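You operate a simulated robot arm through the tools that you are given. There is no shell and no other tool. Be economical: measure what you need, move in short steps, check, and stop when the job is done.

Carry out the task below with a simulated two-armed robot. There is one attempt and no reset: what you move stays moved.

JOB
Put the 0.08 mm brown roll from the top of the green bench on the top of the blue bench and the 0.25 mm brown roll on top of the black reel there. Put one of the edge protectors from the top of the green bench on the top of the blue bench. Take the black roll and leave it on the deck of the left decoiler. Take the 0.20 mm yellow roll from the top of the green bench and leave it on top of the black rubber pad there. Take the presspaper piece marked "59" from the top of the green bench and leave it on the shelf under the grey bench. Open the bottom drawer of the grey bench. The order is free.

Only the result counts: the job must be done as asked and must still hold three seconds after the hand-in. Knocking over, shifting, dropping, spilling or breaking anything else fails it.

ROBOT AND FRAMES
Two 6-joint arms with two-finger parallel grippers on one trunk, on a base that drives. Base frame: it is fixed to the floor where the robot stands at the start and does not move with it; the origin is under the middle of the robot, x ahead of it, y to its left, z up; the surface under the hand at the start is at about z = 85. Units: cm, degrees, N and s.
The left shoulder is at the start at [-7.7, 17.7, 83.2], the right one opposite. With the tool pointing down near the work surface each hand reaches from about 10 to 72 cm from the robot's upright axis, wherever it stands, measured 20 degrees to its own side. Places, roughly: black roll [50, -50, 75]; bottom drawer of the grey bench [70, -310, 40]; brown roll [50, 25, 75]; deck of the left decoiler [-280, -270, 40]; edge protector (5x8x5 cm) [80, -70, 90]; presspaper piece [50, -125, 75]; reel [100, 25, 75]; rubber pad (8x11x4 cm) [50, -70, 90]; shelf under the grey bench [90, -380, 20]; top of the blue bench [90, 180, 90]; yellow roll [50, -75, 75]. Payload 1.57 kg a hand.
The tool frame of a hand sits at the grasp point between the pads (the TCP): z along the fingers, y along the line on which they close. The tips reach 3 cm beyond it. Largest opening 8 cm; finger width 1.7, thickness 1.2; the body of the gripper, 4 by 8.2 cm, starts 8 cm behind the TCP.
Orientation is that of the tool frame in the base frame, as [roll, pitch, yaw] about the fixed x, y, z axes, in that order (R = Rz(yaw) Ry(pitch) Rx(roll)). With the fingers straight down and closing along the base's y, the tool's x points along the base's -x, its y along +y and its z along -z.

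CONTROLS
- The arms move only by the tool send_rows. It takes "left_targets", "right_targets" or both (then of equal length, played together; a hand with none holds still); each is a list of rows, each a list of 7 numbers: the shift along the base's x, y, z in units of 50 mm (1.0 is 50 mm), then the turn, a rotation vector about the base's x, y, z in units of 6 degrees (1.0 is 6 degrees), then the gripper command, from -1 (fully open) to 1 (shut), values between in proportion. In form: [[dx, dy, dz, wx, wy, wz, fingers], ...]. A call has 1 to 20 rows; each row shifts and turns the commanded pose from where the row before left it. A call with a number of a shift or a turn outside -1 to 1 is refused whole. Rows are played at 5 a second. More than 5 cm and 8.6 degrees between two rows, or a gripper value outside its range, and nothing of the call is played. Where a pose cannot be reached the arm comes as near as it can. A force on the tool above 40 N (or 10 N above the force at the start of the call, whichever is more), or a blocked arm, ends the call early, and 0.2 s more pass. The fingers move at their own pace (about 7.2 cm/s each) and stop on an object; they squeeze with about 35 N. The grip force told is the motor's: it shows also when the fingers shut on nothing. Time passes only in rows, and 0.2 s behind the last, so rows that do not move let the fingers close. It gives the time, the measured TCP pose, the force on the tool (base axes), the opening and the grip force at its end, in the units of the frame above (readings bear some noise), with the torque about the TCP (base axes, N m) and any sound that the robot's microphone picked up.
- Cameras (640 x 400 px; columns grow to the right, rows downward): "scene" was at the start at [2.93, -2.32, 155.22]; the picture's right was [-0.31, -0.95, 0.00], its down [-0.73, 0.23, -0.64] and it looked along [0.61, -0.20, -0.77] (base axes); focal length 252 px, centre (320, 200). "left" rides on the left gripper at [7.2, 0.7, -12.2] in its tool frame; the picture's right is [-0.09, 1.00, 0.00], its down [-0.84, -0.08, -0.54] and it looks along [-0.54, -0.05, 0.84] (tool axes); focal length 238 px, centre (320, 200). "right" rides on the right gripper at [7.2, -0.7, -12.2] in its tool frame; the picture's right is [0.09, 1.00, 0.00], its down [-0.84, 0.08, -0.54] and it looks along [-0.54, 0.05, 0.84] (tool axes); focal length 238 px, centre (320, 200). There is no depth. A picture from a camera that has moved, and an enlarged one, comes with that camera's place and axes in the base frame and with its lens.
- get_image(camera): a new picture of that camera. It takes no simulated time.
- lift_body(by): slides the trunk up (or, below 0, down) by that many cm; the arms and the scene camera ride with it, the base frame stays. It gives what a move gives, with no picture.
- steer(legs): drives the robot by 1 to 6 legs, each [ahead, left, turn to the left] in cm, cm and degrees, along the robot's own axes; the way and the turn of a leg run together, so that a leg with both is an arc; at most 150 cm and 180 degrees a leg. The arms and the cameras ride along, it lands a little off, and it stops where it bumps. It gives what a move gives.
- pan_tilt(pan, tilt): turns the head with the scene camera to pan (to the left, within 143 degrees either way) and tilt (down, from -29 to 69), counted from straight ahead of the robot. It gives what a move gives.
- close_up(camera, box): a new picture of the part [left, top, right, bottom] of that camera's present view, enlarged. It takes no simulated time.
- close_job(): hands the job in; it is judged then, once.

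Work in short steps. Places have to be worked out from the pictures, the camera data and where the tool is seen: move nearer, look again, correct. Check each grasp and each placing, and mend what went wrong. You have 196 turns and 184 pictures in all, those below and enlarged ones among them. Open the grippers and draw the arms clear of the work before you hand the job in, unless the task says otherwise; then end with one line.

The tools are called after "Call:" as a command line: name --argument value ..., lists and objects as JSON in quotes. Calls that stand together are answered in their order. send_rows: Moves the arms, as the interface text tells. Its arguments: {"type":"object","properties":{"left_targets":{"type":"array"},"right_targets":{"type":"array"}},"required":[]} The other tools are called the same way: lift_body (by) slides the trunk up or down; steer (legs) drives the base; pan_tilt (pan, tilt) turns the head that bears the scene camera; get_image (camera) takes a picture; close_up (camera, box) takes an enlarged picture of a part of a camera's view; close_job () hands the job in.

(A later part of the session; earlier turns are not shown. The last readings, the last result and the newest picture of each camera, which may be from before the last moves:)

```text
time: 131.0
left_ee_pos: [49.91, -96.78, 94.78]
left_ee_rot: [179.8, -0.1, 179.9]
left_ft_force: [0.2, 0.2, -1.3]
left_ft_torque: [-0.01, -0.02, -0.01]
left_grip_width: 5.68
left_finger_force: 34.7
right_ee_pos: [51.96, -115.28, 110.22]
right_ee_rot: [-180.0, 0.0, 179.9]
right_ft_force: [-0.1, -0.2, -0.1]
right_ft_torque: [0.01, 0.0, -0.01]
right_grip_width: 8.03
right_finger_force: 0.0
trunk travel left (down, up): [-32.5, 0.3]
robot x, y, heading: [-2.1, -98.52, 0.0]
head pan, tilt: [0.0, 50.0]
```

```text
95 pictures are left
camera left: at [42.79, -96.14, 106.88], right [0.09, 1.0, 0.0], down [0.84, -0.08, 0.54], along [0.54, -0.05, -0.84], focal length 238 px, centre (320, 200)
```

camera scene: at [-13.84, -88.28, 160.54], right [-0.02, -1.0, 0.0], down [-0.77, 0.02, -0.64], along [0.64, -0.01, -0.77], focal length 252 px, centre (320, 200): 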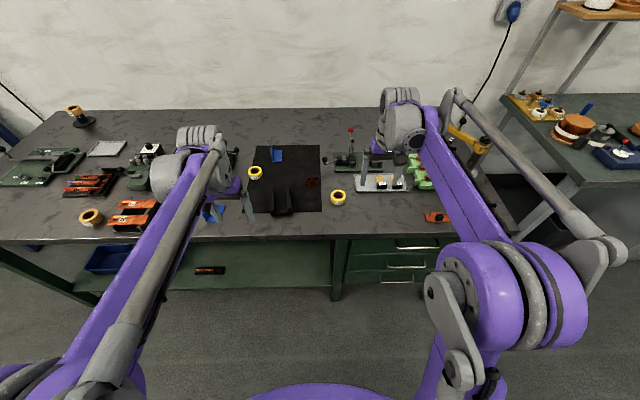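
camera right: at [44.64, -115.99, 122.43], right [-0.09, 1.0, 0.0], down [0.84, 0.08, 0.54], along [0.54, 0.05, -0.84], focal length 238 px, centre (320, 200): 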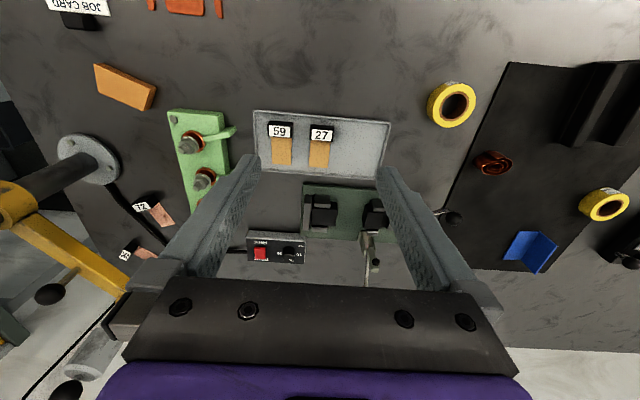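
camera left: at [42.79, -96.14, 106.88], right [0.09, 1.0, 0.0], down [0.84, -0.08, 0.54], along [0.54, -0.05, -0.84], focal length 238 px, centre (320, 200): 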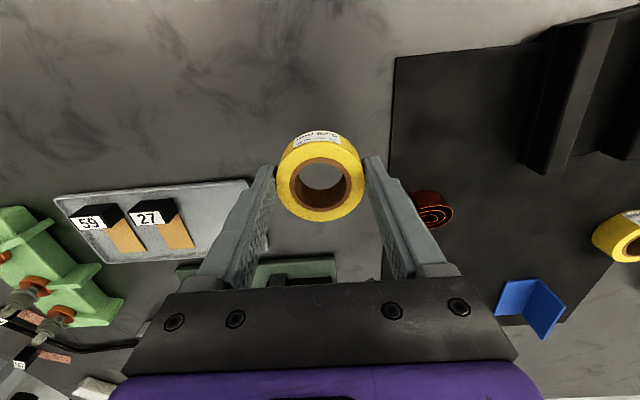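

Held. I carry it over the pad at about (46.7,-75.1), staying high, and look.

Call:
send_rows --left_targets '[[0, 0.3, 0.8, 0, 0, 0, 1], [-0.1, 0.8, 0.4, 0, 0, 0, 1], [-0.1, 0.8, 0, 0, 0, 0, 1], [-0.1, 0.8, 0, 0, 0, 0, 1], [-0.1, 0.8, 0, 0, 0, 0, 1], [-0.2, 0.8, 0, 0, 0, 0, 1], [0, 0, 0, 0, 0, 0, 1]]'

Call:
get_image --camera "left"

Call:
close_up --camera "scene" --box '[200, 150, 340, 260]'

```text
time: 132.6
left_ee_pos: [46.58, -75.17, 100.49]
left_ee_rot: [179.8, -0.1, 179.9]
left_ft_force: [0.2, -0.4, -0.6]
left_ft_torque: [0.0, 0.0, -0.03]
left_grip_width: 5.66
left_finger_force: 34.8
right_ee_pos: [51.79, -115.31, 110.28]
right_ee_rot: [179.9, -0.1, 179.9]
right_ft_force: [-0.6, -0.1, -0.4]
right_ft_torque: [0.03, 0.03, -0.04]
right_grip_width: 7.99
right_finger_force: 0.1
trunk travel left (down, up): [-32.5, 0.3]
robot x, y, heading: [-2.09, -98.49, 0.0]
head pan, tilt: [0.0, 50.0]
```

```text
94 pictures are left
camera left: at [39.4, -74.55, 112.66], right [0.09, 1.0, 0.0], down [0.84, -0.08, 0.54], along [0.54, -0.05, -0.84], focal length 238 px, centre (320, 200)
```

left: 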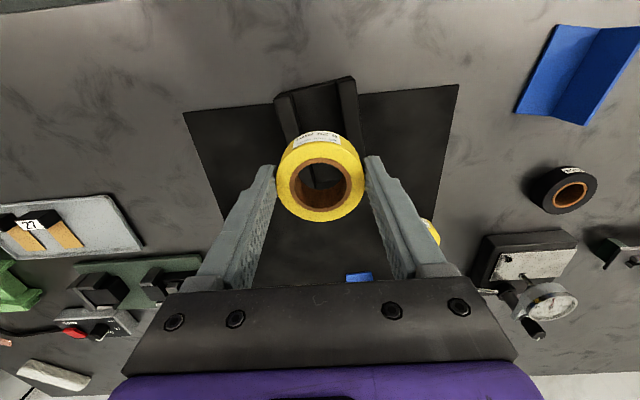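

```text
3.64 times, centred on (270, 205) of scene
camera zoom: at [1.09, -98.43, 160.54], right [0.0, -1.0, 0.0], down [-0.77, 0.0, -0.64], along [0.64, 0.0, -0.77], focal length 918 px, centre (502, 182)
```

zoom: 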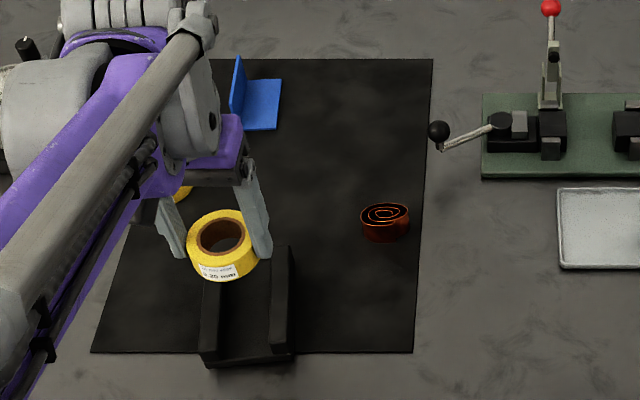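

Pad axis centre comes out at (47.0,-75.2), ridge tops at ≈89.3; the roll (5.7–5.9) spans the ~4.2 gap. I lower to z≈94, then step.

Call:
send_rows --left_targets '[[0.06, 0, -0.6, 0, 0, 0, 1], [0, 0, -0.5, 0, 0, 0, 1], [0, 0, -0.2, 0, 0, 0, 1], [0, 0, 0, 0, 0, 0, 1]]'

Call:
send_rows --left_targets '[[0, 0, -0.06, 0, 0, 0, 1], [0, 0, 0, 0, 0, 0, 1]]'

Call:
close_up --camera "scene" --box '[220, 180, 320, 260]'

Call:
get_image --camera "left"

```text
time: 133.6
left_ee_pos: [47.11, -75.25, 93.89]
left_ee_rot: [179.8, -0.1, 179.9]
left_ft_force: [0.1, -0.2, 0.3]
left_ft_torque: [0.04, -0.02, -0.01]
left_grip_width: 5.69
left_finger_force: 34.7
right_ee_pos: [51.82, -115.32, 110.1]
right_ee_rot: [179.9, 0.0, 179.8]
right_ft_force: [-0.3, 0.0, 0.5]
right_ft_torque: [-0.04, 0.01, 0.0]
right_grip_width: 7.98
right_finger_force: 0.0
trunk travel left (down, up): [-32.5, 0.3]
robot x, y, heading: [-1.78, -98.23, -0.1]
head pan, tilt: [0.0, 50.0]
```

```text
time: 134.2
left_ee_pos: [47.13, -75.39, 93.6]
left_ee_rot: [179.8, -0.1, 179.9]
left_ft_force: [-0.7, 0.5, -1.7]
left_ft_torque: [-0.02, 0.04, 0.0]
left_grip_width: 5.69
left_finger_force: 35.0
right_ee_pos: [51.73, -115.25, 110.18]
right_ee_rot: [179.9, 0.0, 179.8]
right_ft_force: [-0.3, -0.6, 0.3]
right_ft_torque: [-0.04, 0.02, 0.0]
right_grip_width: 8.0
right_finger_force: 0.0
trunk travel left (down, up): [-32.5, 0.3]
robot x, y, heading: [-1.93, -98.25, -0.2]
head pan, tilt: [0.0, 50.0]
```

```text
5.00 times, centred on (270, 220) of scene
camera zoom: at [1.06, -98.37, 160.54], right [0.0, -1.0, 0.0], down [-0.77, 0.0, -0.64], along [0.64, 0.0, -0.77], focal length 1262 px, centre (570, 100)
```

zoom: 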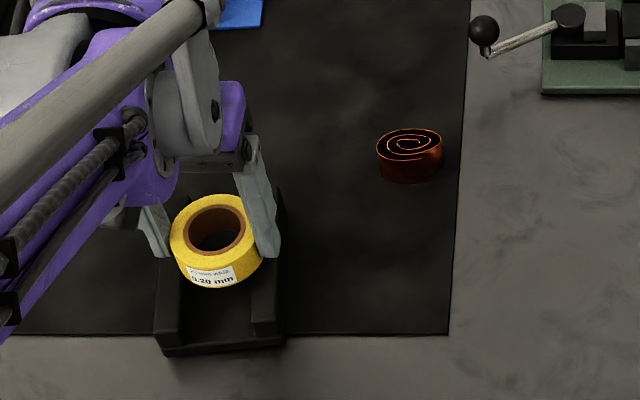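

```text
91 pictures are left
camera left: at [40.02, -74.77, 105.86], right [0.09, 1.0, 0.0], down [0.84, -0.08, 0.54], along [0.54, -0.05, -0.84], focal length 238 px, centre (320, 200)
```

left: 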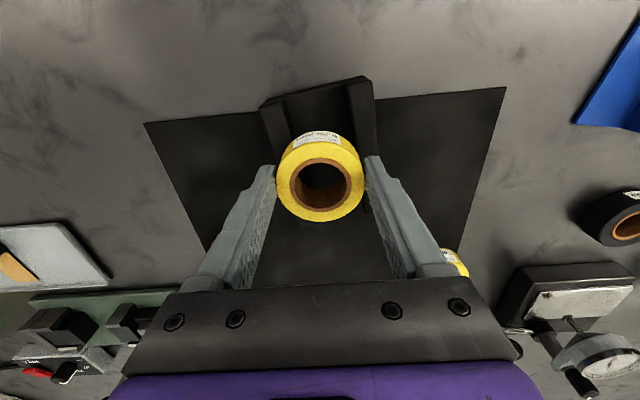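

Well centred over the ridges. Step down to contact.

Call:
send_rows --left_targets '[[0, 0, -0.06, 0, 0, 0, 1], [0, 0, 0, 0, 0, 0, 1]]'

Call:
send_rows --left_targets '[[0, 0, -0.05, 0, 0, 0, 1], [0, 0, 0, 0, 0, 0, 1]]'

Call:
send_rows --left_targets '[[0, 0, -0.05, 0, 0, 0, 1], [0, 0, 0, 0, 0, 0, 1]]'

```text
time: 134.8
left_ee_pos: [47.21, -75.24, 93.43]
left_ee_rot: [179.9, -0.2, 179.9]
left_ft_force: [-0.1, -0.5, -1.1]
left_ft_torque: [-0.02, 0.01, 0.01]
left_grip_width: 5.68
left_finger_force: 35.1
right_ee_pos: [51.91, -115.29, 110.3]
right_ee_rot: [180.0, 0.0, 179.8]
right_ft_force: [0.0, 0.9, 0.2]
right_ft_torque: [-0.04, -0.01, -0.02]
right_grip_width: 8.02
right_finger_force: 0.1
trunk travel left (down, up): [-32.5, 0.3]
robot x, y, heading: [-1.8, -98.23, 0.1]
head pan, tilt: [0.0, 50.0]
```

```text
time: 135.4
left_ee_pos: [47.25, -75.33, 93.18]
left_ee_rot: [179.8, -0.1, 179.9]
left_ft_force: [0.0, -0.2, -0.4]
left_ft_torque: [-0.01, -0.02, -0.02]
left_grip_width: 5.69
left_finger_force: 35.0
right_ee_pos: [51.92, -115.31, 110.28]
right_ee_rot: [180.0, -0.1, 179.9]
right_ft_force: [-0.5, 0.3, -0.5]
right_ft_torque: [-0.01, 0.0, 0.01]
right_grip_width: 7.99
right_finger_force: 0.0
trunk travel left (down, up): [-32.5, 0.3]
robot x, y, heading: [-2.2, -98.56, -0.1]
head pan, tilt: [0.0, 50.0]
```

```text
time: 136.0
left_ee_pos: [47.16, -75.21, 92.92]
left_ee_rot: [179.7, -0.2, 179.9]
left_ft_force: [-0.4, 1.4, -1.2]
left_ft_torque: [-0.02, -0.02, -0.02]
left_grip_width: 5.69
left_finger_force: 34.6
right_ee_pos: [51.87, -115.37, 110.26]
right_ee_rot: [179.9, 0.0, 179.9]
right_ft_force: [0.0, 0.2, -0.6]
right_ft_torque: [-0.01, -0.01, -0.02]
right_grip_width: 7.99
right_finger_force: 0.0
trunk travel left (down, up): [-32.5, 0.3]
robot x, y, heading: [-2.11, -98.33, 0.1]
head pan, tilt: [0.0, 50.0]
```

Still free; next steps.

Call:
send_rows --left_targets '[[0, 0, -0.05, 0, 0, 0, 1], [0, 0, 0, 0, 0, 0, 1]]'

Call:
send_rows --left_targets '[[0, 0, -0.05, 0, 0, 0, 1], [0, 0, 0, 0, 0, 0, 1]]'

Call:
get_image --camera "left"

```text
time: 136.6
left_ee_pos: [47.22, -75.22, 92.6]
left_ee_rot: [179.9, 0.0, -180.0]
left_ft_force: [0.8, 0.0, -0.7]
left_ft_torque: [0.0, 0.01, -0.01]
left_grip_width: 5.69
left_finger_force: 34.9
right_ee_pos: [51.79, -115.35, 110.11]
right_ee_rot: [180.0, 0.0, 179.9]
right_ft_force: [0.6, -1.3, 0.8]
right_ft_torque: [-0.03, -0.01, -0.03]
right_grip_width: 8.01
right_finger_force: 0.0
trunk travel left (down, up): [-32.5, 0.3]
robot x, y, heading: [-1.82, -98.39, -0.1]
head pan, tilt: [0.0, 50.0]
```

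```text
time: 137.2
left_ee_pos: [47.11, -75.22, 92.39]
left_ee_rot: [179.7, 0.0, 179.9]
left_ft_force: [0.3, 0.7, 7.5]
left_ft_torque: [-0.13, -0.02, 0.01]
left_grip_width: 5.66
left_finger_force: 35.2
right_ee_pos: [51.85, -115.38, 110.29]
right_ee_rot: [-179.9, 0.0, 179.9]
right_ft_force: [0.8, 0.4, 0.8]
right_ft_torque: [0.02, 0.02, -0.01]
right_grip_width: 7.99
right_finger_force: 0.0
trunk travel left (down, up): [-32.5, 0.3]
robot x, y, heading: [-2.35, -98.35, 0.1]
head pan, tilt: [0.0, 50.0]
```

```text
90 pictures are left
camera left: at [40.05, -74.56, 104.56], right [0.09, 1.0, 0.0], down [0.84, -0.08, 0.54], along [0.54, -0.05, -0.84], focal length 238 px, centre (320, 200)
```

left: 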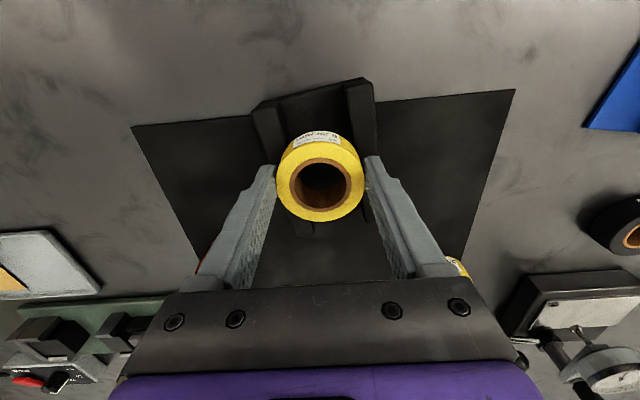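

Contact on the ridges. Open and rise.

Call:
send_rows --left_targets '[[0, 0, -0.02, 0, 0, 0, 0.3], [0, 0, 0, 0, 0, 0, -0.3], [0, 0, 0, 0, 0, 0, -0.9], [0, 0, 0, 0, 0, 0, -0.9], [0, 0, 0.3, 0, 0, 0, -0.9], [0, 0, 0.8, 0, 0, 0, -0.9], [0, 0, 0.9, 0, 0, 0, -0.9], [0, 0, 0.9, 0, 0, 0, -0.9], [0, 0, 0, 0, 0, 0, -0.9]]'

Call:
get_image --camera "left"

Call:
close_up --camera "scene" --box '[220, 180, 320, 260]'

```text
time: 139.2
left_ee_pos: [47.15, -75.36, 107.07]
left_ee_rot: [179.8, -0.1, 180.0]
left_ft_force: [0.0, -0.4, -0.1]
left_ft_torque: [-0.02, -0.02, 0.0]
left_grip_width: 7.6
left_finger_force: 0.1
right_ee_pos: [51.82, -115.37, 110.25]
right_ee_rot: [179.9, 0.1, 179.9]
right_ft_force: [0.3, -0.3, -0.5]
right_ft_torque: [0.01, -0.04, 0.01]
right_grip_width: 8.0
right_finger_force: 0.0
trunk travel left (down, up): [-32.5, 0.3]
robot x, y, heading: [-2.15, -98.72, -0.1]
head pan, tilt: [0.0, 50.0]
```

```text
89 pictures are left
camera left: at [40.0, -74.7, 119.28], right [0.09, 1.0, 0.0], down [0.84, -0.08, 0.54], along [0.54, -0.05, -0.84], focal length 238 px, centre (320, 200)
```

left: 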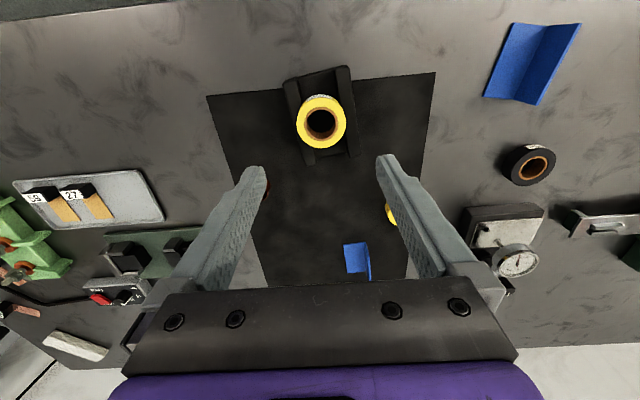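

```text
5.00 times, centred on (270, 220) of scene
camera zoom: at [1.08, -98.35, 160.54], right [0.0, -1.0, 0.0], down [-0.77, 0.0, -0.64], along [0.64, 0.0, -0.77], focal length 1262 px, centre (570, 100)
```

zoom: 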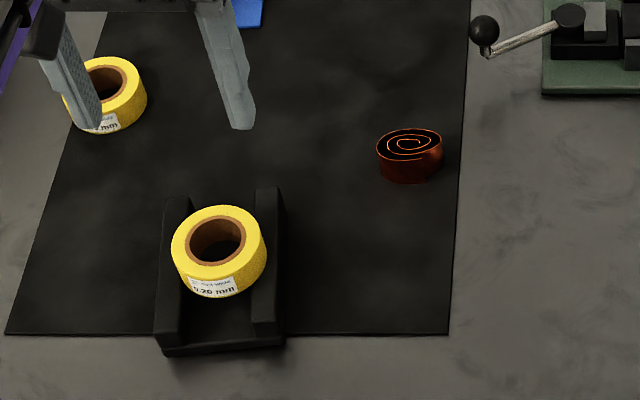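

Yellow roll is stable on the pad. Next the black roll at ≈(57,-45): I drive 45 cm left.

Call:
steer --legs '[[0, 45, 0]]'

Call:
get_image --camera "left"

```text
time: 143.8
left_ee_pos: [47.03, -29.32, 107.12]
left_ee_rot: [179.8, 0.0, -179.9]
left_ft_force: [-0.4, -0.3, 0.0]
left_ft_torque: [0.05, 0.02, -0.02]
left_grip_width: 7.62
left_finger_force: 0.1
right_ee_pos: [51.87, -69.33, 110.23]
right_ee_rot: [180.0, 0.0, -180.0]
right_ft_force: [-0.6, 0.9, -0.2]
right_ft_torque: [0.03, -0.01, 0.01]
right_grip_width: 8.01
right_finger_force: 0.0
trunk travel left (down, up): [-32.5, 0.3]
robot x, y, heading: [-2.16, -52.35, -0.0]
head pan, tilt: [0.0, 50.0]
```

```text
87 pictures are left
camera left: at [39.86, -28.72, 119.24], right [0.09, 1.0, 0.0], down [0.84, -0.08, 0.54], along [0.54, -0.05, -0.84], focal length 238 px, centre (320, 200)
```

left: 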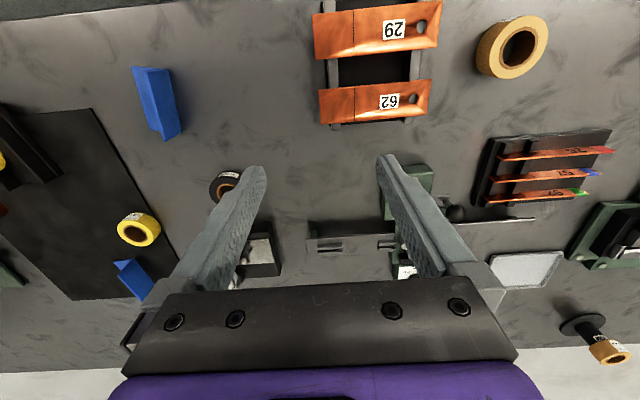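

Black roll at (56.5,-44.6). I move the left hand over it.

Call:
send_rows --left_targets '[[0.4, -0.7, 0, 0, 0, 0, -1], [0.4, -0.7, 0, 0, 0, 0, -1], [0.4, -0.6, 0, 0, 0, 0, -1], [0.4, -0.6, -0.5, 0, 0, 0, -1], [0.3, -0.5, -0.6, 0, 0, 0, -1], [0, 0, -0.7, 0, 0, 0, -1], [0, 0, 0, 0, 0, 0, -1]]'

Call:
get_image --camera "left"

```text
time: 145.3
left_ee_pos: [56.52, -44.68, 98.41]
left_ee_rot: [179.8, -0.1, -179.9]
left_ft_force: [0.3, 0.5, -0.1]
left_ft_torque: [0.0, -0.01, -0.05]
left_grip_width: 7.99
left_finger_force: 0.0
right_ee_pos: [51.81, -69.41, 110.25]
right_ee_rot: [-180.0, 0.0, 179.9]
right_ft_force: [-0.2, 0.9, 0.1]
right_ft_torque: [0.0, -0.04, 0.02]
right_grip_width: 8.0
right_finger_force: 0.0
trunk travel left (down, up): [-32.5, 0.3]
robot x, y, heading: [-2.11, -52.52, 0.2]
head pan, tilt: [0.0, 50.0]
```

```text
86 pictures are left
camera left: at [49.47, -44.1, 110.64], right [0.09, 1.0, 0.0], down [0.84, -0.08, 0.54], along [0.54, -0.05, -0.84], focal length 238 px, centre (320, 200)
```

left: 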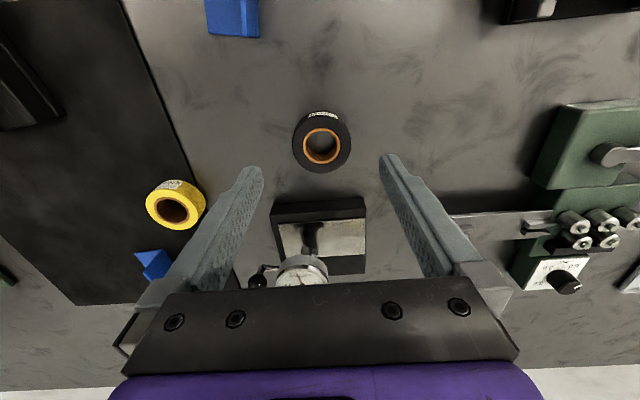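

Roll at (57.6,-44.8). Descend and grip, then lift slowly.

Call:
send_rows --left_targets '[[0.2, 0, -0.7, 0, 0, 0, -1], [0.02, 0, -0.7, 0, 0, 0, -1], [0, 0, -0.36, 0, 0, 0, -1], [0, 0, -0.18, 0, 0, 0, -1], [0, 0, 0, 0, 0, 0, -1]]'

Call:
get_image --camera "left"

```text
time: 146.6
left_ee_pos: [57.58, -44.75, 88.43]
left_ee_rot: [179.8, 0.0, -179.9]
left_ft_force: [1.0, 0.2, 0.1]
left_ft_torque: [-0.01, 0.0, 0.01]
left_grip_width: 8.01
left_finger_force: 0.1
right_ee_pos: [51.92, -69.32, 110.23]
right_ee_rot: [-180.0, 0.0, -179.9]
right_ft_force: [0.3, -0.2, 0.7]
right_ft_torque: [0.01, -0.01, -0.02]
right_grip_width: 8.0
right_finger_force: 0.1
trunk travel left (down, up): [-32.5, 0.3]
robot x, y, heading: [-2.26, -52.61, 0.1]
head pan, tilt: [0.0, 50.0]
```

```text
85 pictures are left
camera left: at [50.5, -44.03, 100.62], right [0.09, 1.0, 0.0], down [0.84, -0.08, 0.54], along [0.54, -0.05, -0.84], focal length 238 px, centre (320, 200)
```

left: 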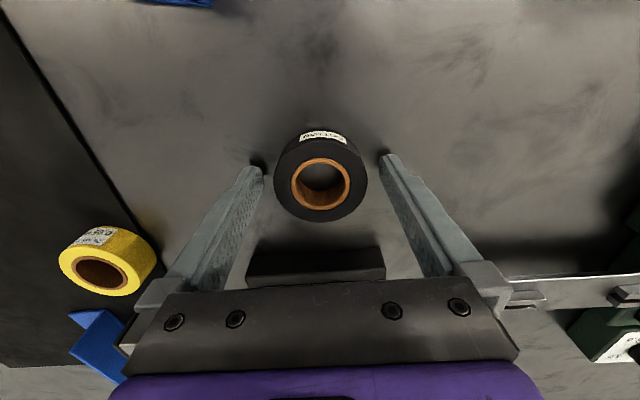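

Call:
send_rows --left_targets '[[0, 0, 0, 0, 0, 0, 0], [0, 0, 0, 0, 0, 0, 1], [0, 0, 0, 0, 0, 0, 1], [0, 0, 0, 0, 0, 0, 1], [0, 0, 0.1, 0, 0, 0, 1], [0, 0, 0.2, 0, 0, 0, 1], [0, 0, 0.4, 0, 0, 0, 1], [0, 0, 0.7, 0, 0, 0, 1], [0, 0, 0.8, 0, 0, 0, 1], [0, 0, 0.8, 0, 0, 0, 1], [-0.3, 0, 0.8, 0, 0, 0, 1], [0, 0, 0, 0, 0, 0, 1]]'

Call:
get_image --camera "left"

```text
time: 149.2
left_ee_pos: [56.42, -44.8, 107.51]
left_ee_rot: [179.8, 0.0, -179.9]
left_ft_force: [-0.4, 0.4, 0.3]
left_ft_torque: [-0.03, 0.0, 0.0]
left_grip_width: 5.81
left_finger_force: 34.9
right_ee_pos: [51.87, -69.3, 110.29]
right_ee_rot: [180.0, -0.2, -179.9]
right_ft_force: [0.2, -0.4, 0.2]
right_ft_torque: [0.0, -0.01, -0.03]
right_grip_width: 7.97
right_finger_force: 0.0
trunk travel left (down, up): [-32.5, 0.3]
robot x, y, heading: [-2.15, -52.55, 0.1]
head pan, tilt: [0.0, 50.0]
```

```text
84 pictures are left
camera left: at [49.35, -44.14, 119.71], right [0.09, 1.0, 0.0], down [0.84, -0.08, 0.54], along [0.54, -0.05, -0.84], focal length 238 px, centre (320, 200)
```

left: 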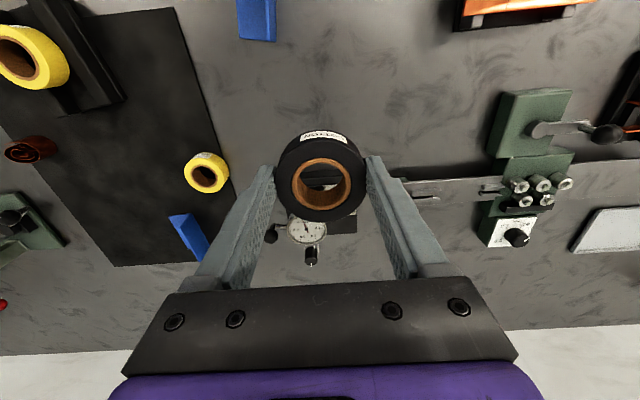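

Held (5.81). I draw the left hand back a bit and drive 48 cm right to the presspaper pieces.

Call:
send_rows --left_targets '[[-0.8, 0.2, 0.2, 0, 0, 0, 1], [-0.8, 0.2, 0.2, 0, 0, 0, 1], [-0.6, 0.2, 0, 0, 0, 0, 1], [0, 0, 0, 0, 0, 0, 1]]'

Call:
steer --legs '[[0, -48, 0]]'

Call:
get_image --camera "right"

```text
time: 150.2
left_ee_pos: [45.24, -41.89, 109.37]
left_ee_rot: [179.8, 0.0, -180.0]
left_ft_force: [-0.3, 0.2, -0.5]
left_ft_torque: [0.05, 0.02, 0.0]
left_grip_width: 5.76
left_finger_force: 34.4
right_ee_pos: [52.0, -69.35, 110.15]
right_ee_rot: [-180.0, -0.1, -179.9]
right_ft_force: [0.6, -0.4, 0.3]
right_ft_torque: [0.0, 0.0, -0.03]
right_grip_width: 8.02
right_finger_force: 0.0
trunk travel left (down, up): [-32.5, 0.3]
robot x, y, heading: [-2.13, -52.22, 0.3]
head pan, tilt: [0.0, 50.0]
```

```text
time: 155.0
left_ee_pos: [45.31, -91.37, 109.49]
left_ee_rot: [179.8, -0.1, 179.9]
left_ft_force: [0.2, 0.0, -0.2]
left_ft_torque: [-0.05, -0.01, 0.03]
left_grip_width: 5.8
left_finger_force: 35.1
right_ee_pos: [51.85, -118.93, 110.1]
right_ee_rot: [180.0, 0.0, 179.8]
right_ft_force: [-0.3, 0.5, 0.2]
right_ft_torque: [0.01, 0.01, 0.0]
right_grip_width: 7.97
right_finger_force: 0.1
trunk travel left (down, up): [-32.5, 0.3]
robot x, y, heading: [-2.03, -101.94, 0.3]
head pan, tilt: [0.0, 50.0]
```

```text
83 pictures are left
camera right: at [44.66, -119.48, 122.41], right [-0.09, 1.0, 0.0], down [0.84, 0.07, 0.54], along [0.54, 0.05, -0.84], focal length 238 px, centre (320, 200)
```

right: 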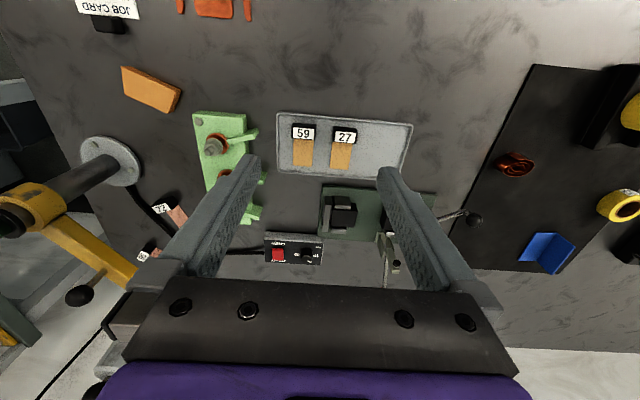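

Call:
close_up --camera "right" --box '[270, 100, 390, 185]'

Call:
close_up --camera "scene" --box '[310, 120, 430, 220]'

```text
4.71 times, centred on (330, 142) of right
camera zoom: at [44.66, -119.48, 122.41], right [-0.09, 1.0, 0.0], down [0.84, 0.07, 0.54], along [0.54, 0.05, -0.84], focal length 1122 px, centre (273, 471)
```

zoom: 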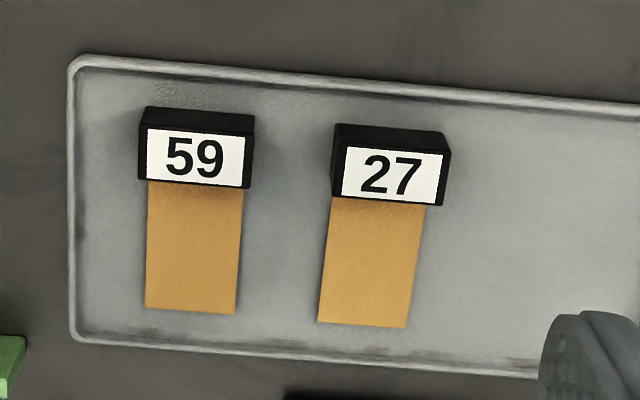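

```text
4.00 times, centred on (370, 170) of scene
camera zoom: at [1.05, -101.83, 160.54], right [0.0, -1.0, 0.0], down [-0.77, 0.0, -0.64], along [0.64, 0.0, -0.77], focal length 1010 px, centre (120, 320)
```

zoom: 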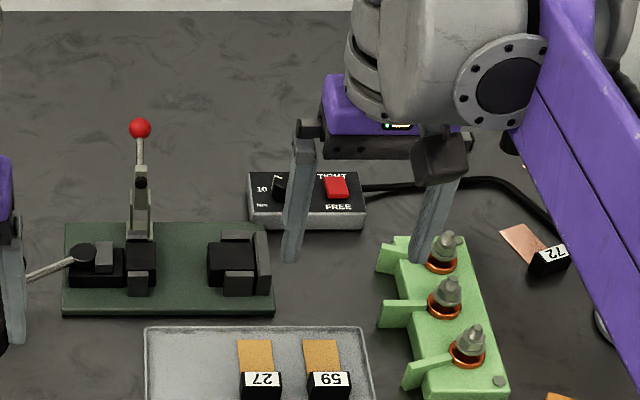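

"59" is the left piece: a strip with a black block (~3.4 × 2.3 × 1.3 cm) centred near (55.8,-120.8). I bring the right hand over it with a 4.6 cm opening.

Call:
send_rows --right_targets '[[0.79, -0.37, 0, 0, 0, 0, -0.15], [0, 0, -0.8, 0, 0, 0, -0.15], [0, 0, -0.8, 0, 0, 0, -0.15], [0, 0, -0.8, 0, 0, 0, -0.15], [0, 0, 0, 0, 0, 0, -0.15]]'

Call:
get_image --camera "right"

```text
time: 156.2
left_ee_pos: [45.18, -91.38, 109.33]
left_ee_rot: [179.9, 0.0, 179.8]
left_ft_force: [-0.3, -0.5, -0.8]
left_ft_torque: [-0.01, 0.0, -0.01]
left_grip_width: 5.78
left_finger_force: 34.9
right_ee_pos: [55.7, -120.45, 98.34]
right_ee_rot: [-179.9, 0.0, 179.8]
right_ft_force: [0.6, 1.0, -1.1]
right_ft_torque: [0.03, -0.02, 0.01]
right_grip_width: 4.61
right_finger_force: 0.1
trunk travel left (down, up): [-32.5, 0.3]
robot x, y, heading: [-2.05, -102.0, 0.1]
head pan, tilt: [0.0, 50.0]
```

```text
80 pictures are left
camera right: at [48.6, -121.17, 110.46], right [-0.09, 1.0, 0.0], down [0.84, 0.07, 0.54], along [0.54, 0.05, -0.84], focal length 238 px, centre (320, 200)
```

right: 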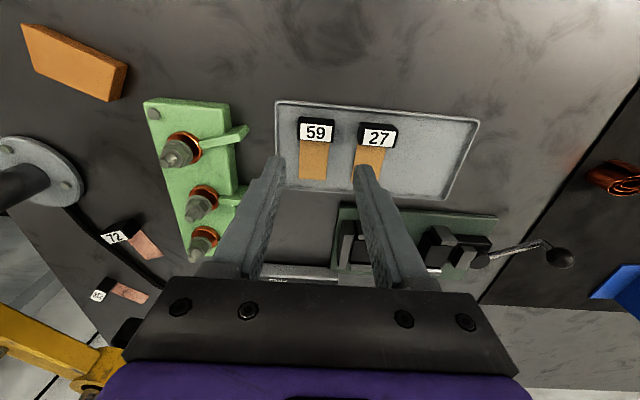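

Label centre at (55.7,-121.0). Correct y by −0.5 and descend to z≈88.8.

Call:
send_rows --right_targets '[[0, -0.1, -0.7, 0, 0, 0, -0.15], [0, 0, -0.7, 0, 0, 0, -0.15], [0, 0, -0.5, 0, 0, 0, -0.15], [0, 0, 0, 0, 0, 0, -0.15]]'

Call:
get_image --camera "right"

```text
time: 157.2
left_ee_pos: [45.36, -91.38, 109.29]
left_ee_rot: [179.9, -0.1, 179.8]
left_ft_force: [0.6, 0.2, 0.0]
left_ft_torque: [-0.03, -0.01, 0.02]
left_grip_width: 5.79
left_finger_force: 34.9
right_ee_pos: [55.6, -121.03, 88.78]
right_ee_rot: [-179.9, -0.1, 179.8]
right_ft_force: [0.0, -0.2, -0.5]
right_ft_torque: [0.03, 0.01, -0.01]
right_grip_width: 4.56
right_finger_force: 0.1
trunk travel left (down, up): [-32.5, 0.3]
robot x, y, heading: [-1.94, -102.44, 0.0]
head pan, tilt: [0.0, 50.0]
```

```text
79 pictures are left
camera right: at [48.52, -121.65, 100.92], right [-0.09, 1.0, 0.0], down [0.84, 0.07, 0.54], along [0.54, 0.05, -0.84], focal length 238 px, centre (320, 200)
```

right: 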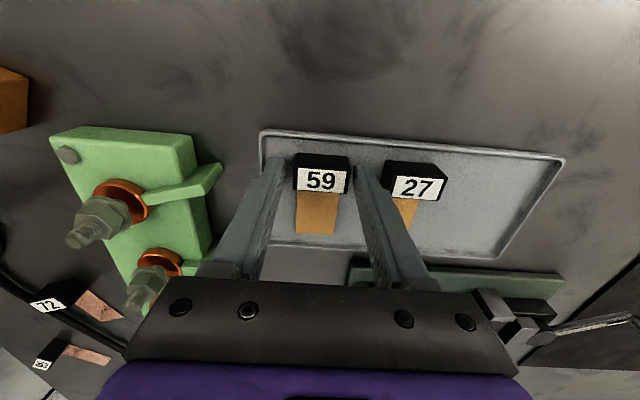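

Good. Close and lift slowly.

Call:
send_rows --right_targets '[[0, 0, -0.02, 0, 0, 0, 0.1], [0, 0, 0, 0, 0, 0, 1], [0, 0, 0, 0, 0, 0, 1], [0, 0, 0, 0, 0, 0, 1], [0, 0, 0.1, 0, 0, 0, 1], [0, 0, 0.2, 0, 0, 0, 1], [0, 0, 0.4, 0, 0, 0, 1], [0, 0, 0.7, 0, 0, 0, 1], [0, 0, 0, 0, 0, 0, 1]]'

Call:
get_image --camera "right"

```text
time: 159.2
left_ee_pos: [45.27, -91.4, 109.21]
left_ee_rot: [179.8, -0.1, 179.8]
left_ft_force: [-0.6, -0.3, -1.5]
left_ft_torque: [0.0, -0.01, -0.01]
left_grip_width: 5.78
left_finger_force: 34.9
right_ee_pos: [55.96, -121.19, 95.78]
right_ee_rot: [179.9, 0.0, 179.9]
right_ft_force: [0.1, 0.1, -0.4]
right_ft_torque: [-0.01, -0.02, -0.02]
right_grip_width: 3.47
right_finger_force: 35.5
trunk travel left (down, up): [-32.5, 0.3]
robot x, y, heading: [-2.05, -102.0, -0.0]
head pan, tilt: [0.0, 50.0]
```

```text
78 pictures are left
camera right: at [48.76, -121.88, 107.98], right [-0.09, 1.0, 0.0], down [0.84, 0.07, 0.54], along [0.54, 0.05, -0.84], focal length 238 px, centre (320, 200)
```

right: 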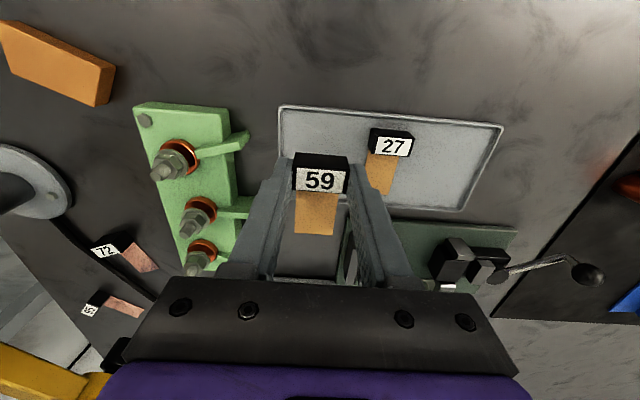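

Piece "59" is held. I raise it, draw both hands back and back the robot off.

Call:
send_rows --right_targets '[[0, 0, 0.9, 0, 0, 0, 1], [0, 0, 0.9, 0, 0, 0, 1], [-0.5, 0, 0.8, 0, 0, 0, 1], [-0.8, 0, 0, 0, 0, 0, 1], [-0.8, 0, 0, 0, 0, 0, 1], [0, 0, 0, 0, 0, 0, 1]]'

Call:
steer --legs '[[-40, 0, 0]]'

Call:
pan_tilt --pan -60 --tilt 30

Call:
get_image --camera "scene"

```text
time: 160.6
left_ee_pos: [45.38, -91.29, 109.2]
left_ee_rot: [179.8, 0.0, 179.8]
left_ft_force: [1.1, 0.1, -0.5]
left_ft_torque: [-0.02, 0.0, -0.03]
left_grip_width: 5.79
left_finger_force: 35.2
right_ee_pos: [45.38, -121.1, 108.4]
right_ee_rot: [180.0, -0.1, 179.8]
right_ft_force: [1.3, -0.4, -0.7]
right_ft_torque: [-0.01, 0.01, 0.02]
right_grip_width: 3.44
right_finger_force: 35.0
trunk travel left (down, up): [-32.5, 0.3]
robot x, y, heading: [-2.11, -101.69, -0.3]
head pan, tilt: [0.0, 50.0]
```

```text
time: 163.1
left_ee_pos: [4.52, -91.49, 109.32]
left_ee_rot: [179.7, -0.2, 179.6]
left_ft_force: [-0.2, 0.3, -0.7]
left_ft_torque: [-0.03, 0.01, -0.01]
left_grip_width: 5.75
left_finger_force: 35.4
right_ee_pos: [4.42, -121.3, 108.44]
right_ee_rot: [180.0, 0.0, 179.6]
right_ft_force: [0.1, 0.5, -0.2]
right_ft_torque: [-0.02, 0.0, 0.0]
right_grip_width: 3.47
right_finger_force: 35.0
trunk travel left (down, up): [-32.5, 0.3]
robot x, y, heading: [-42.98, -101.65, -0.3]
head pan, tilt: [0.0, 50.0]
```

```text
time: 164.4
left_ee_pos: [4.39, -91.49, 109.22]
left_ee_rot: [179.8, 0.0, 179.7]
left_ft_force: [0.0, 0.3, 0.4]
left_ft_torque: [-0.01, -0.01, 0.02]
left_grip_width: 5.79
left_finger_force: 35.3
right_ee_pos: [4.26, -121.27, 108.56]
right_ee_rot: [-179.9, 0.0, 179.6]
right_ft_force: [0.8, 0.8, 0.3]
right_ft_torque: [0.01, 0.01, 0.01]
right_grip_width: 3.45
right_finger_force: 35.1
trunk travel left (down, up): [-32.5, 0.3]
robot x, y, heading: [-42.83, -101.53, -0.3]
head pan, tilt: [-60.0, 30.0]
```

```text
77 pictures are left
camera scene: at [-43.13, -109.47, 163.49], right [-0.87, -0.49, 0.0], down [-0.25, 0.43, -0.87], along [0.43, -0.75, -0.5], focal length 252 px, centre (320, 200)
```

scene: 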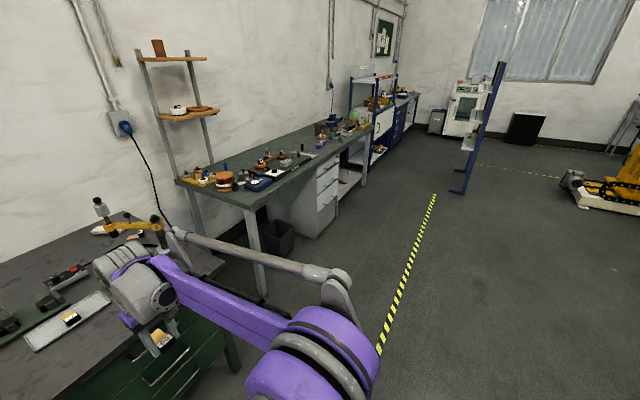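

The aisle is free. I drive right along it to y≈-310 and look at the grey bench.

Call:
steer --legs '[[0, -104, 0], [0, -104, 0]]'

Call:
pan_tilt --pan 0 --tilt 35

Call:
get_image --camera "scene"

```text
time: 183.2
left_ee_pos: [8.19, -301.37, 109.39]
left_ee_rot: [179.8, -0.1, -179.0]
left_ft_force: [0.3, -0.7, 0.0]
left_ft_torque: [0.0, 0.0, 0.0]
left_grip_width: 5.77
left_finger_force: 35.1
right_ee_pos: [8.92, -331.19, 108.44]
right_ee_rot: [-180.0, 0.0, -179.1]
right_ft_force: [0.4, 0.5, -0.2]
right_ft_torque: [0.06, 0.02, 0.0]
right_grip_width: 3.46
right_finger_force: 35.5
trunk travel left (down, up): [-32.5, 0.3]
robot x, y, heading: [-38.63, -312.96, 1.1]
head pan, tilt: [-60.0, 30.0]
```

```text
time: 184.5
left_ee_pos: [8.19, -301.43, 109.32]
left_ee_rot: [179.8, -0.1, -178.9]
left_ft_force: [0.0, 1.0, -1.0]
left_ft_torque: [0.0, -0.03, 0.0]
left_grip_width: 5.75
left_finger_force: 34.8
right_ee_pos: [8.94, -331.16, 108.48]
right_ee_rot: [-180.0, 0.0, -179.0]
right_ft_force: [0.2, 0.6, 0.3]
right_ft_torque: [0.0, -0.02, 0.0]
right_grip_width: 3.46
right_finger_force: 35.0
trunk travel left (down, up): [-32.5, 0.3]
robot x, y, heading: [-38.71, -312.64, 1.2]
head pan, tilt: [0.0, 35.0]
```

```text
76 pictures are left
camera scene: at [-34.7, -312.71, 162.71], right [0.02, -1.0, 0.0], down [-0.57, -0.01, -0.82], along [0.82, 0.01, -0.57], focal length 252 px, centre (320, 200)
```

scene: 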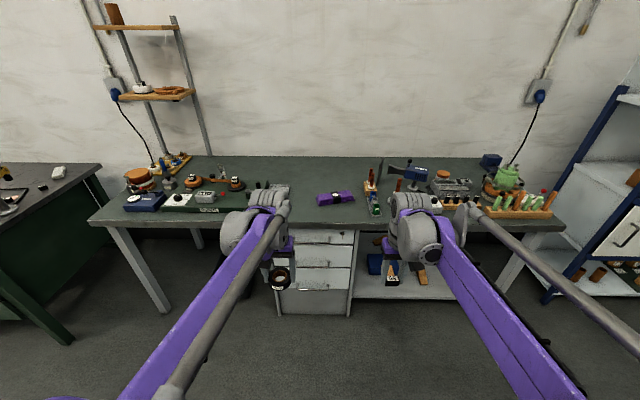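

The drawers (handle of the bottom one ≈ (52,-308,44)) are straight ahead and the shelf is to their right. I lower the trunk 30 cm and look underneath.

Call:
lift_body --by -30

Call:
pan_tilt --pan -25 --tilt 40

Call:
get_image --camera "scene"

Call:
get_image --camera "right"

```text
time: 187.5
left_ee_pos: [8.19, -301.36, 79.38]
left_ee_rot: [179.7, -0.1, -179.0]
left_ft_force: [0.0, -1.1, -0.9]
left_ft_torque: [-0.03, 0.03, 0.01]
left_grip_width: 5.77
left_finger_force: 34.8
right_ee_pos: [8.85, -331.14, 78.5]
right_ee_rot: [-179.9, -0.1, -179.1]
right_ft_force: [0.0, -0.2, 0.4]
right_ft_torque: [0.03, -0.02, 0.0]
right_grip_width: 3.48
right_finger_force: 34.6
trunk travel left (down, up): [-2.5, 30.3]
robot x, y, heading: [-39.25, -312.76, 1.2]
head pan, tilt: [0.0, 35.0]
```

```text
time: 188.3
left_ee_pos: [8.18, -301.36, 79.29]
left_ee_rot: [179.8, -0.1, -178.9]
left_ft_force: [0.1, 0.2, 0.0]
left_ft_torque: [-0.02, 0.02, -0.01]
left_grip_width: 5.77
left_finger_force: 35.3
right_ee_pos: [8.91, -330.97, 78.38]
right_ee_rot: [-180.0, 0.0, -179.0]
right_ft_force: [-0.9, -0.6, -0.7]
right_ft_torque: [-0.02, 0.0, 0.02]
right_grip_width: 3.47
right_finger_force: 34.9
trunk travel left (down, up): [-2.5, 30.3]
robot x, y, heading: [-38.56, -312.5, 1.1]
head pan, tilt: [-25.0, 40.0]
```

```text
75 pictures are left
camera scene: at [-30.8, -316.21, 130.78], right [-0.4, -0.91, 0.0], down [-0.59, 0.26, -0.77], along [0.7, -0.31, -0.64], focal length 252 px, centre (320, 200)
```

scene: 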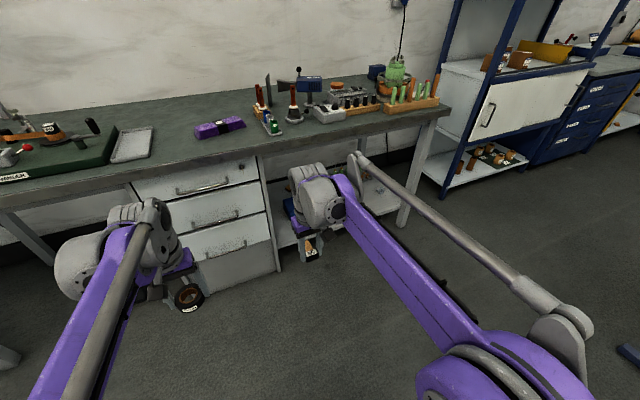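

```text
74 pictures are left
camera right: at [1.77, -331.92, 90.62], right [-0.11, 0.99, 0.0], down [0.84, 0.09, 0.54], along [0.54, 0.06, -0.84], focal length 238 px, centre (320, 200)
```

right: 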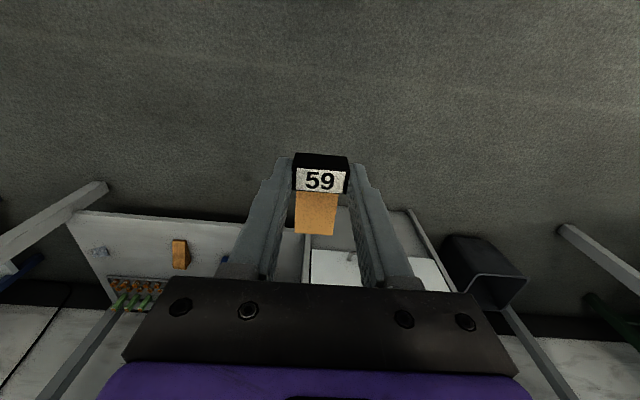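

The shelf spans y≈-333…-413 with its front edge at x≈60. I drive 50 cm right and look under the bench frontally.

Call:
steer --legs '[[0, -50, -1]]'

Call:
pan_tilt --pan 0 --tilt 40

Call:
get_image --camera "scene"

Call:
get_image --camera "right"

```text
time: 193.3
left_ee_pos: [8.75, -353.19, 79.28]
left_ee_rot: [179.8, 0.0, 179.4]
left_ft_force: [-1.0, 0.1, -1.1]
left_ft_torque: [-0.04, 0.03, 0.03]
left_grip_width: 5.74
left_finger_force: 34.9
right_ee_pos: [8.62, -382.93, 78.47]
right_ee_rot: [-179.9, 0.0, 179.5]
right_ft_force: [0.3, 0.4, -1.0]
right_ft_torque: [0.01, 0.01, 0.03]
right_grip_width: 3.48
right_finger_force: 34.9
trunk travel left (down, up): [-2.5, 30.3]
robot x, y, heading: [-38.84, -362.98, -0.7]
head pan, tilt: [-25.0, 40.0]
```

```text
time: 194.2
left_ee_pos: [8.83, -353.08, 79.35]
left_ee_rot: [179.8, -0.1, 179.4]
left_ft_force: [0.1, 0.0, 0.1]
left_ft_torque: [-0.02, 0.0, 0.02]
left_grip_width: 5.76
left_finger_force: 35.4
right_ee_pos: [8.59, -383.11, 78.47]
right_ee_rot: [-180.0, -0.1, 179.4]
right_ft_force: [-1.3, 0.4, -0.4]
right_ft_torque: [0.04, -0.02, 0.01]
right_grip_width: 3.47
right_finger_force: 35.4
trunk travel left (down, up): [-2.5, 30.3]
robot x, y, heading: [-38.48, -363.46, -0.5]
head pan, tilt: [0.0, 40.0]
```

```text
73 pictures are left
camera scene: at [-29.83, -363.37, 130.78], right [-0.01, -1.0, 0.0], down [-0.64, 0.01, -0.77], along [0.77, -0.01, -0.64], focal length 252 px, centre (320, 200)
```

scene: 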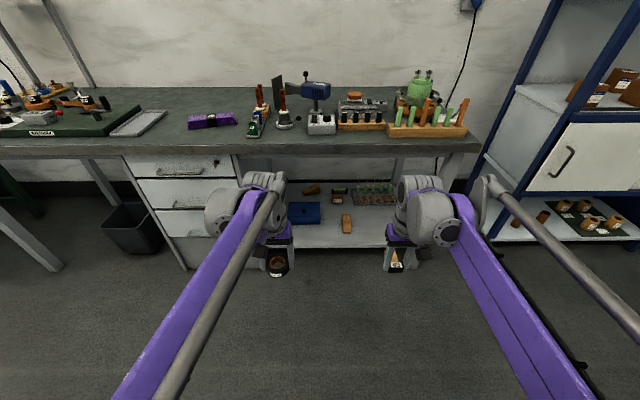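

```text
72 pictures are left
camera right: at [1.44, -383.57, 90.62], right [-0.08, 1.0, 0.0], down [0.84, 0.07, 0.54], along [0.54, 0.04, -0.84], focal length 238 px, centre (320, 200)
```

right: 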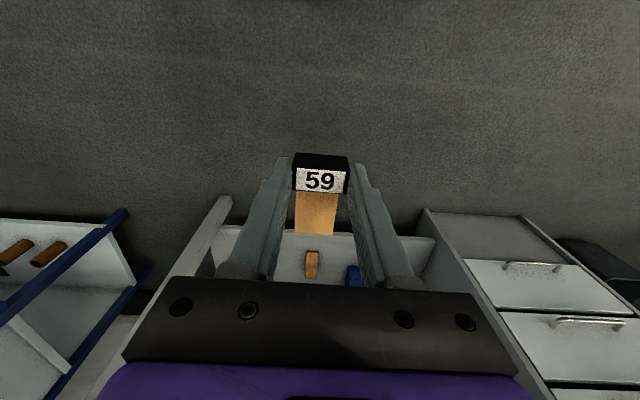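

I enlarge the shelf region.

Call:
close_up --camera "scene" --box '[240, 140, 460, 290]'

```text
2.67 times, centred on (350, 215) of scene
camera zoom: at [-29.83, -363.37, 130.78], right [-0.01, -1.0, 0.0], down [-0.64, 0.01, -0.77], along [0.77, -0.01, -0.64], focal length 673 px, centre (240, 160)
```

zoom: 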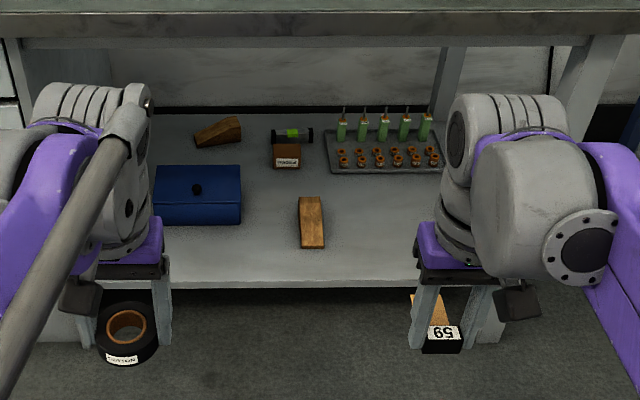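

Free spot on the shelf at about (70,-392). I first lower the right hand in front of the bench to z≈40 to see whether the posture works.

Call:
send_rows --right_targets '[[0, 0, -0.95, 0, 0, 0, 1], [0, 0, -0.95, 0, 0, 0, 1], [0, 0, -0.95, 0, 0, 0, 1], [0, 0, -0.95, 0, 0, 0, 1], [0, 0, -0.95, 0, 0, 0, 1], [0, 0, -0.95, 0, 0, 0, 1], [0, 0, -0.95, 0, 0, 0, 1], [0, 0, -0.95, 0, 0, 0, 1], [0, 0, 0, 0, 0, 0, 1]]'

Call:
get_image --camera "scene"

Call:
get_image --camera "right"

```text
time: 196.2
left_ee_pos: [8.7, -353.29, 79.34]
left_ee_rot: [179.8, -0.2, 179.4]
left_ft_force: [0.1, -0.7, -0.1]
left_ft_torque: [-0.02, -0.04, 0.01]
left_grip_width: 5.73
left_finger_force: 34.8
right_ee_pos: [8.67, -383.01, 40.35]
right_ee_rot: [-180.0, 0.1, 179.4]
right_ft_force: [0.2, 0.3, -0.6]
right_ft_torque: [0.03, 0.03, 0.04]
right_grip_width: 3.47
right_finger_force: 35.2
trunk travel left (down, up): [-2.5, 30.3]
robot x, y, heading: [-38.97, -363.19, -0.6]
head pan, tilt: [0.0, 40.0]
```

```text
70 pictures are left
camera scene: at [-29.85, -363.36, 130.78], right [-0.01, -1.0, 0.0], down [-0.64, 0.01, -0.77], along [0.77, -0.01, -0.64], focal length 252 px, centre (320, 200)
```

scene: 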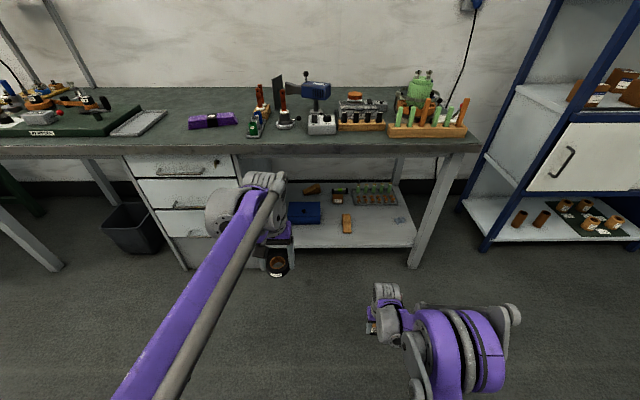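

```text
69 pictures are left
camera right: at [1.53, -383.63, 52.55], right [-0.08, 1.0, 0.0], down [0.84, 0.07, 0.54], along [0.54, 0.04, -0.84], focal length 238 px, centre (320, 200)
```

right: 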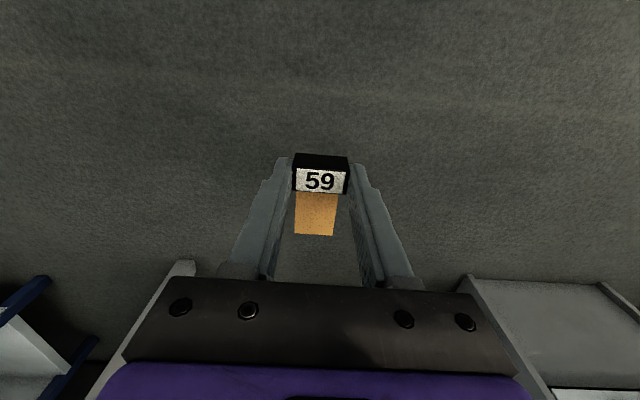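

The posture works. I draw the left hand (black roll) back 22 cm and extend the right hand 12 cm before driving in.

Call:
send_rows --left_targets '[[-0.88, 0, 0, 0, 0, 0, 1], [-0.88, 0, 0, 0, 0, 0, 1], [-0.88, 0, 0, 0, 0, 0, 1], [-0.88, 0, 0, 0, 0, 0, 1], [-0.88, 0, 0, 0, 0, 0, 1], [0, 0, 0, 0, 0, 0, 1]]' --right_targets '[[0.8, 0, -0.2, 0, 0, 0, 1], [0.8, 0, -0.2, 0, 0, 0, 1], [0.8, 0, -0.2, 0, 0, 0, 1], [0.5, 0, -0.2, 0, 0, 0, 1], [0, 0, 0, 0, 0, 0, 1], [0, 0, 0, 0, 0, 0, 1]]'

Call:
get_image --camera "scene"

```text
time: 197.6
left_ee_pos: [-13.88, -353.33, 79.43]
left_ee_rot: [179.8, -0.2, 179.3]
left_ft_force: [-0.3, -1.5, -0.1]
left_ft_torque: [-0.01, 0.01, -0.02]
left_grip_width: 5.74
left_finger_force: 35.0
right_ee_pos: [23.4, -383.15, 36.36]
right_ee_rot: [-180.0, 0.0, 179.3]
right_ft_force: [0.4, -0.9, 0.3]
right_ft_torque: [-0.01, 0.0, -0.02]
right_grip_width: 3.48
right_finger_force: 34.3
trunk travel left (down, up): [-2.5, 30.3]
robot x, y, heading: [-38.83, -363.58, -0.9]
head pan, tilt: [0.0, 40.0]
```

```text
68 pictures are left
camera scene: at [-29.82, -363.37, 130.78], right [-0.01, -1.0, 0.0], down [-0.64, 0.01, -0.77], along [0.77, -0.01, -0.64], focal length 252 px, centre (320, 200)
```

scene: 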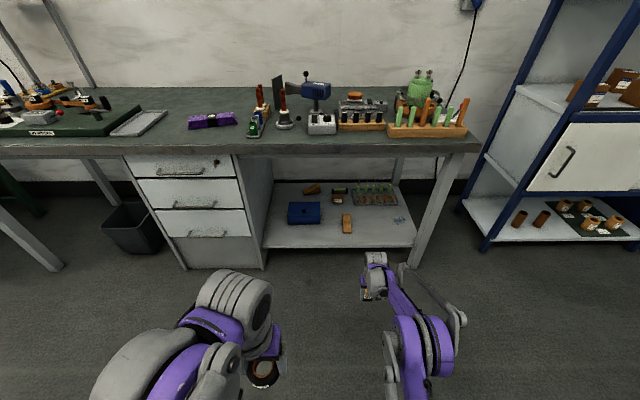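

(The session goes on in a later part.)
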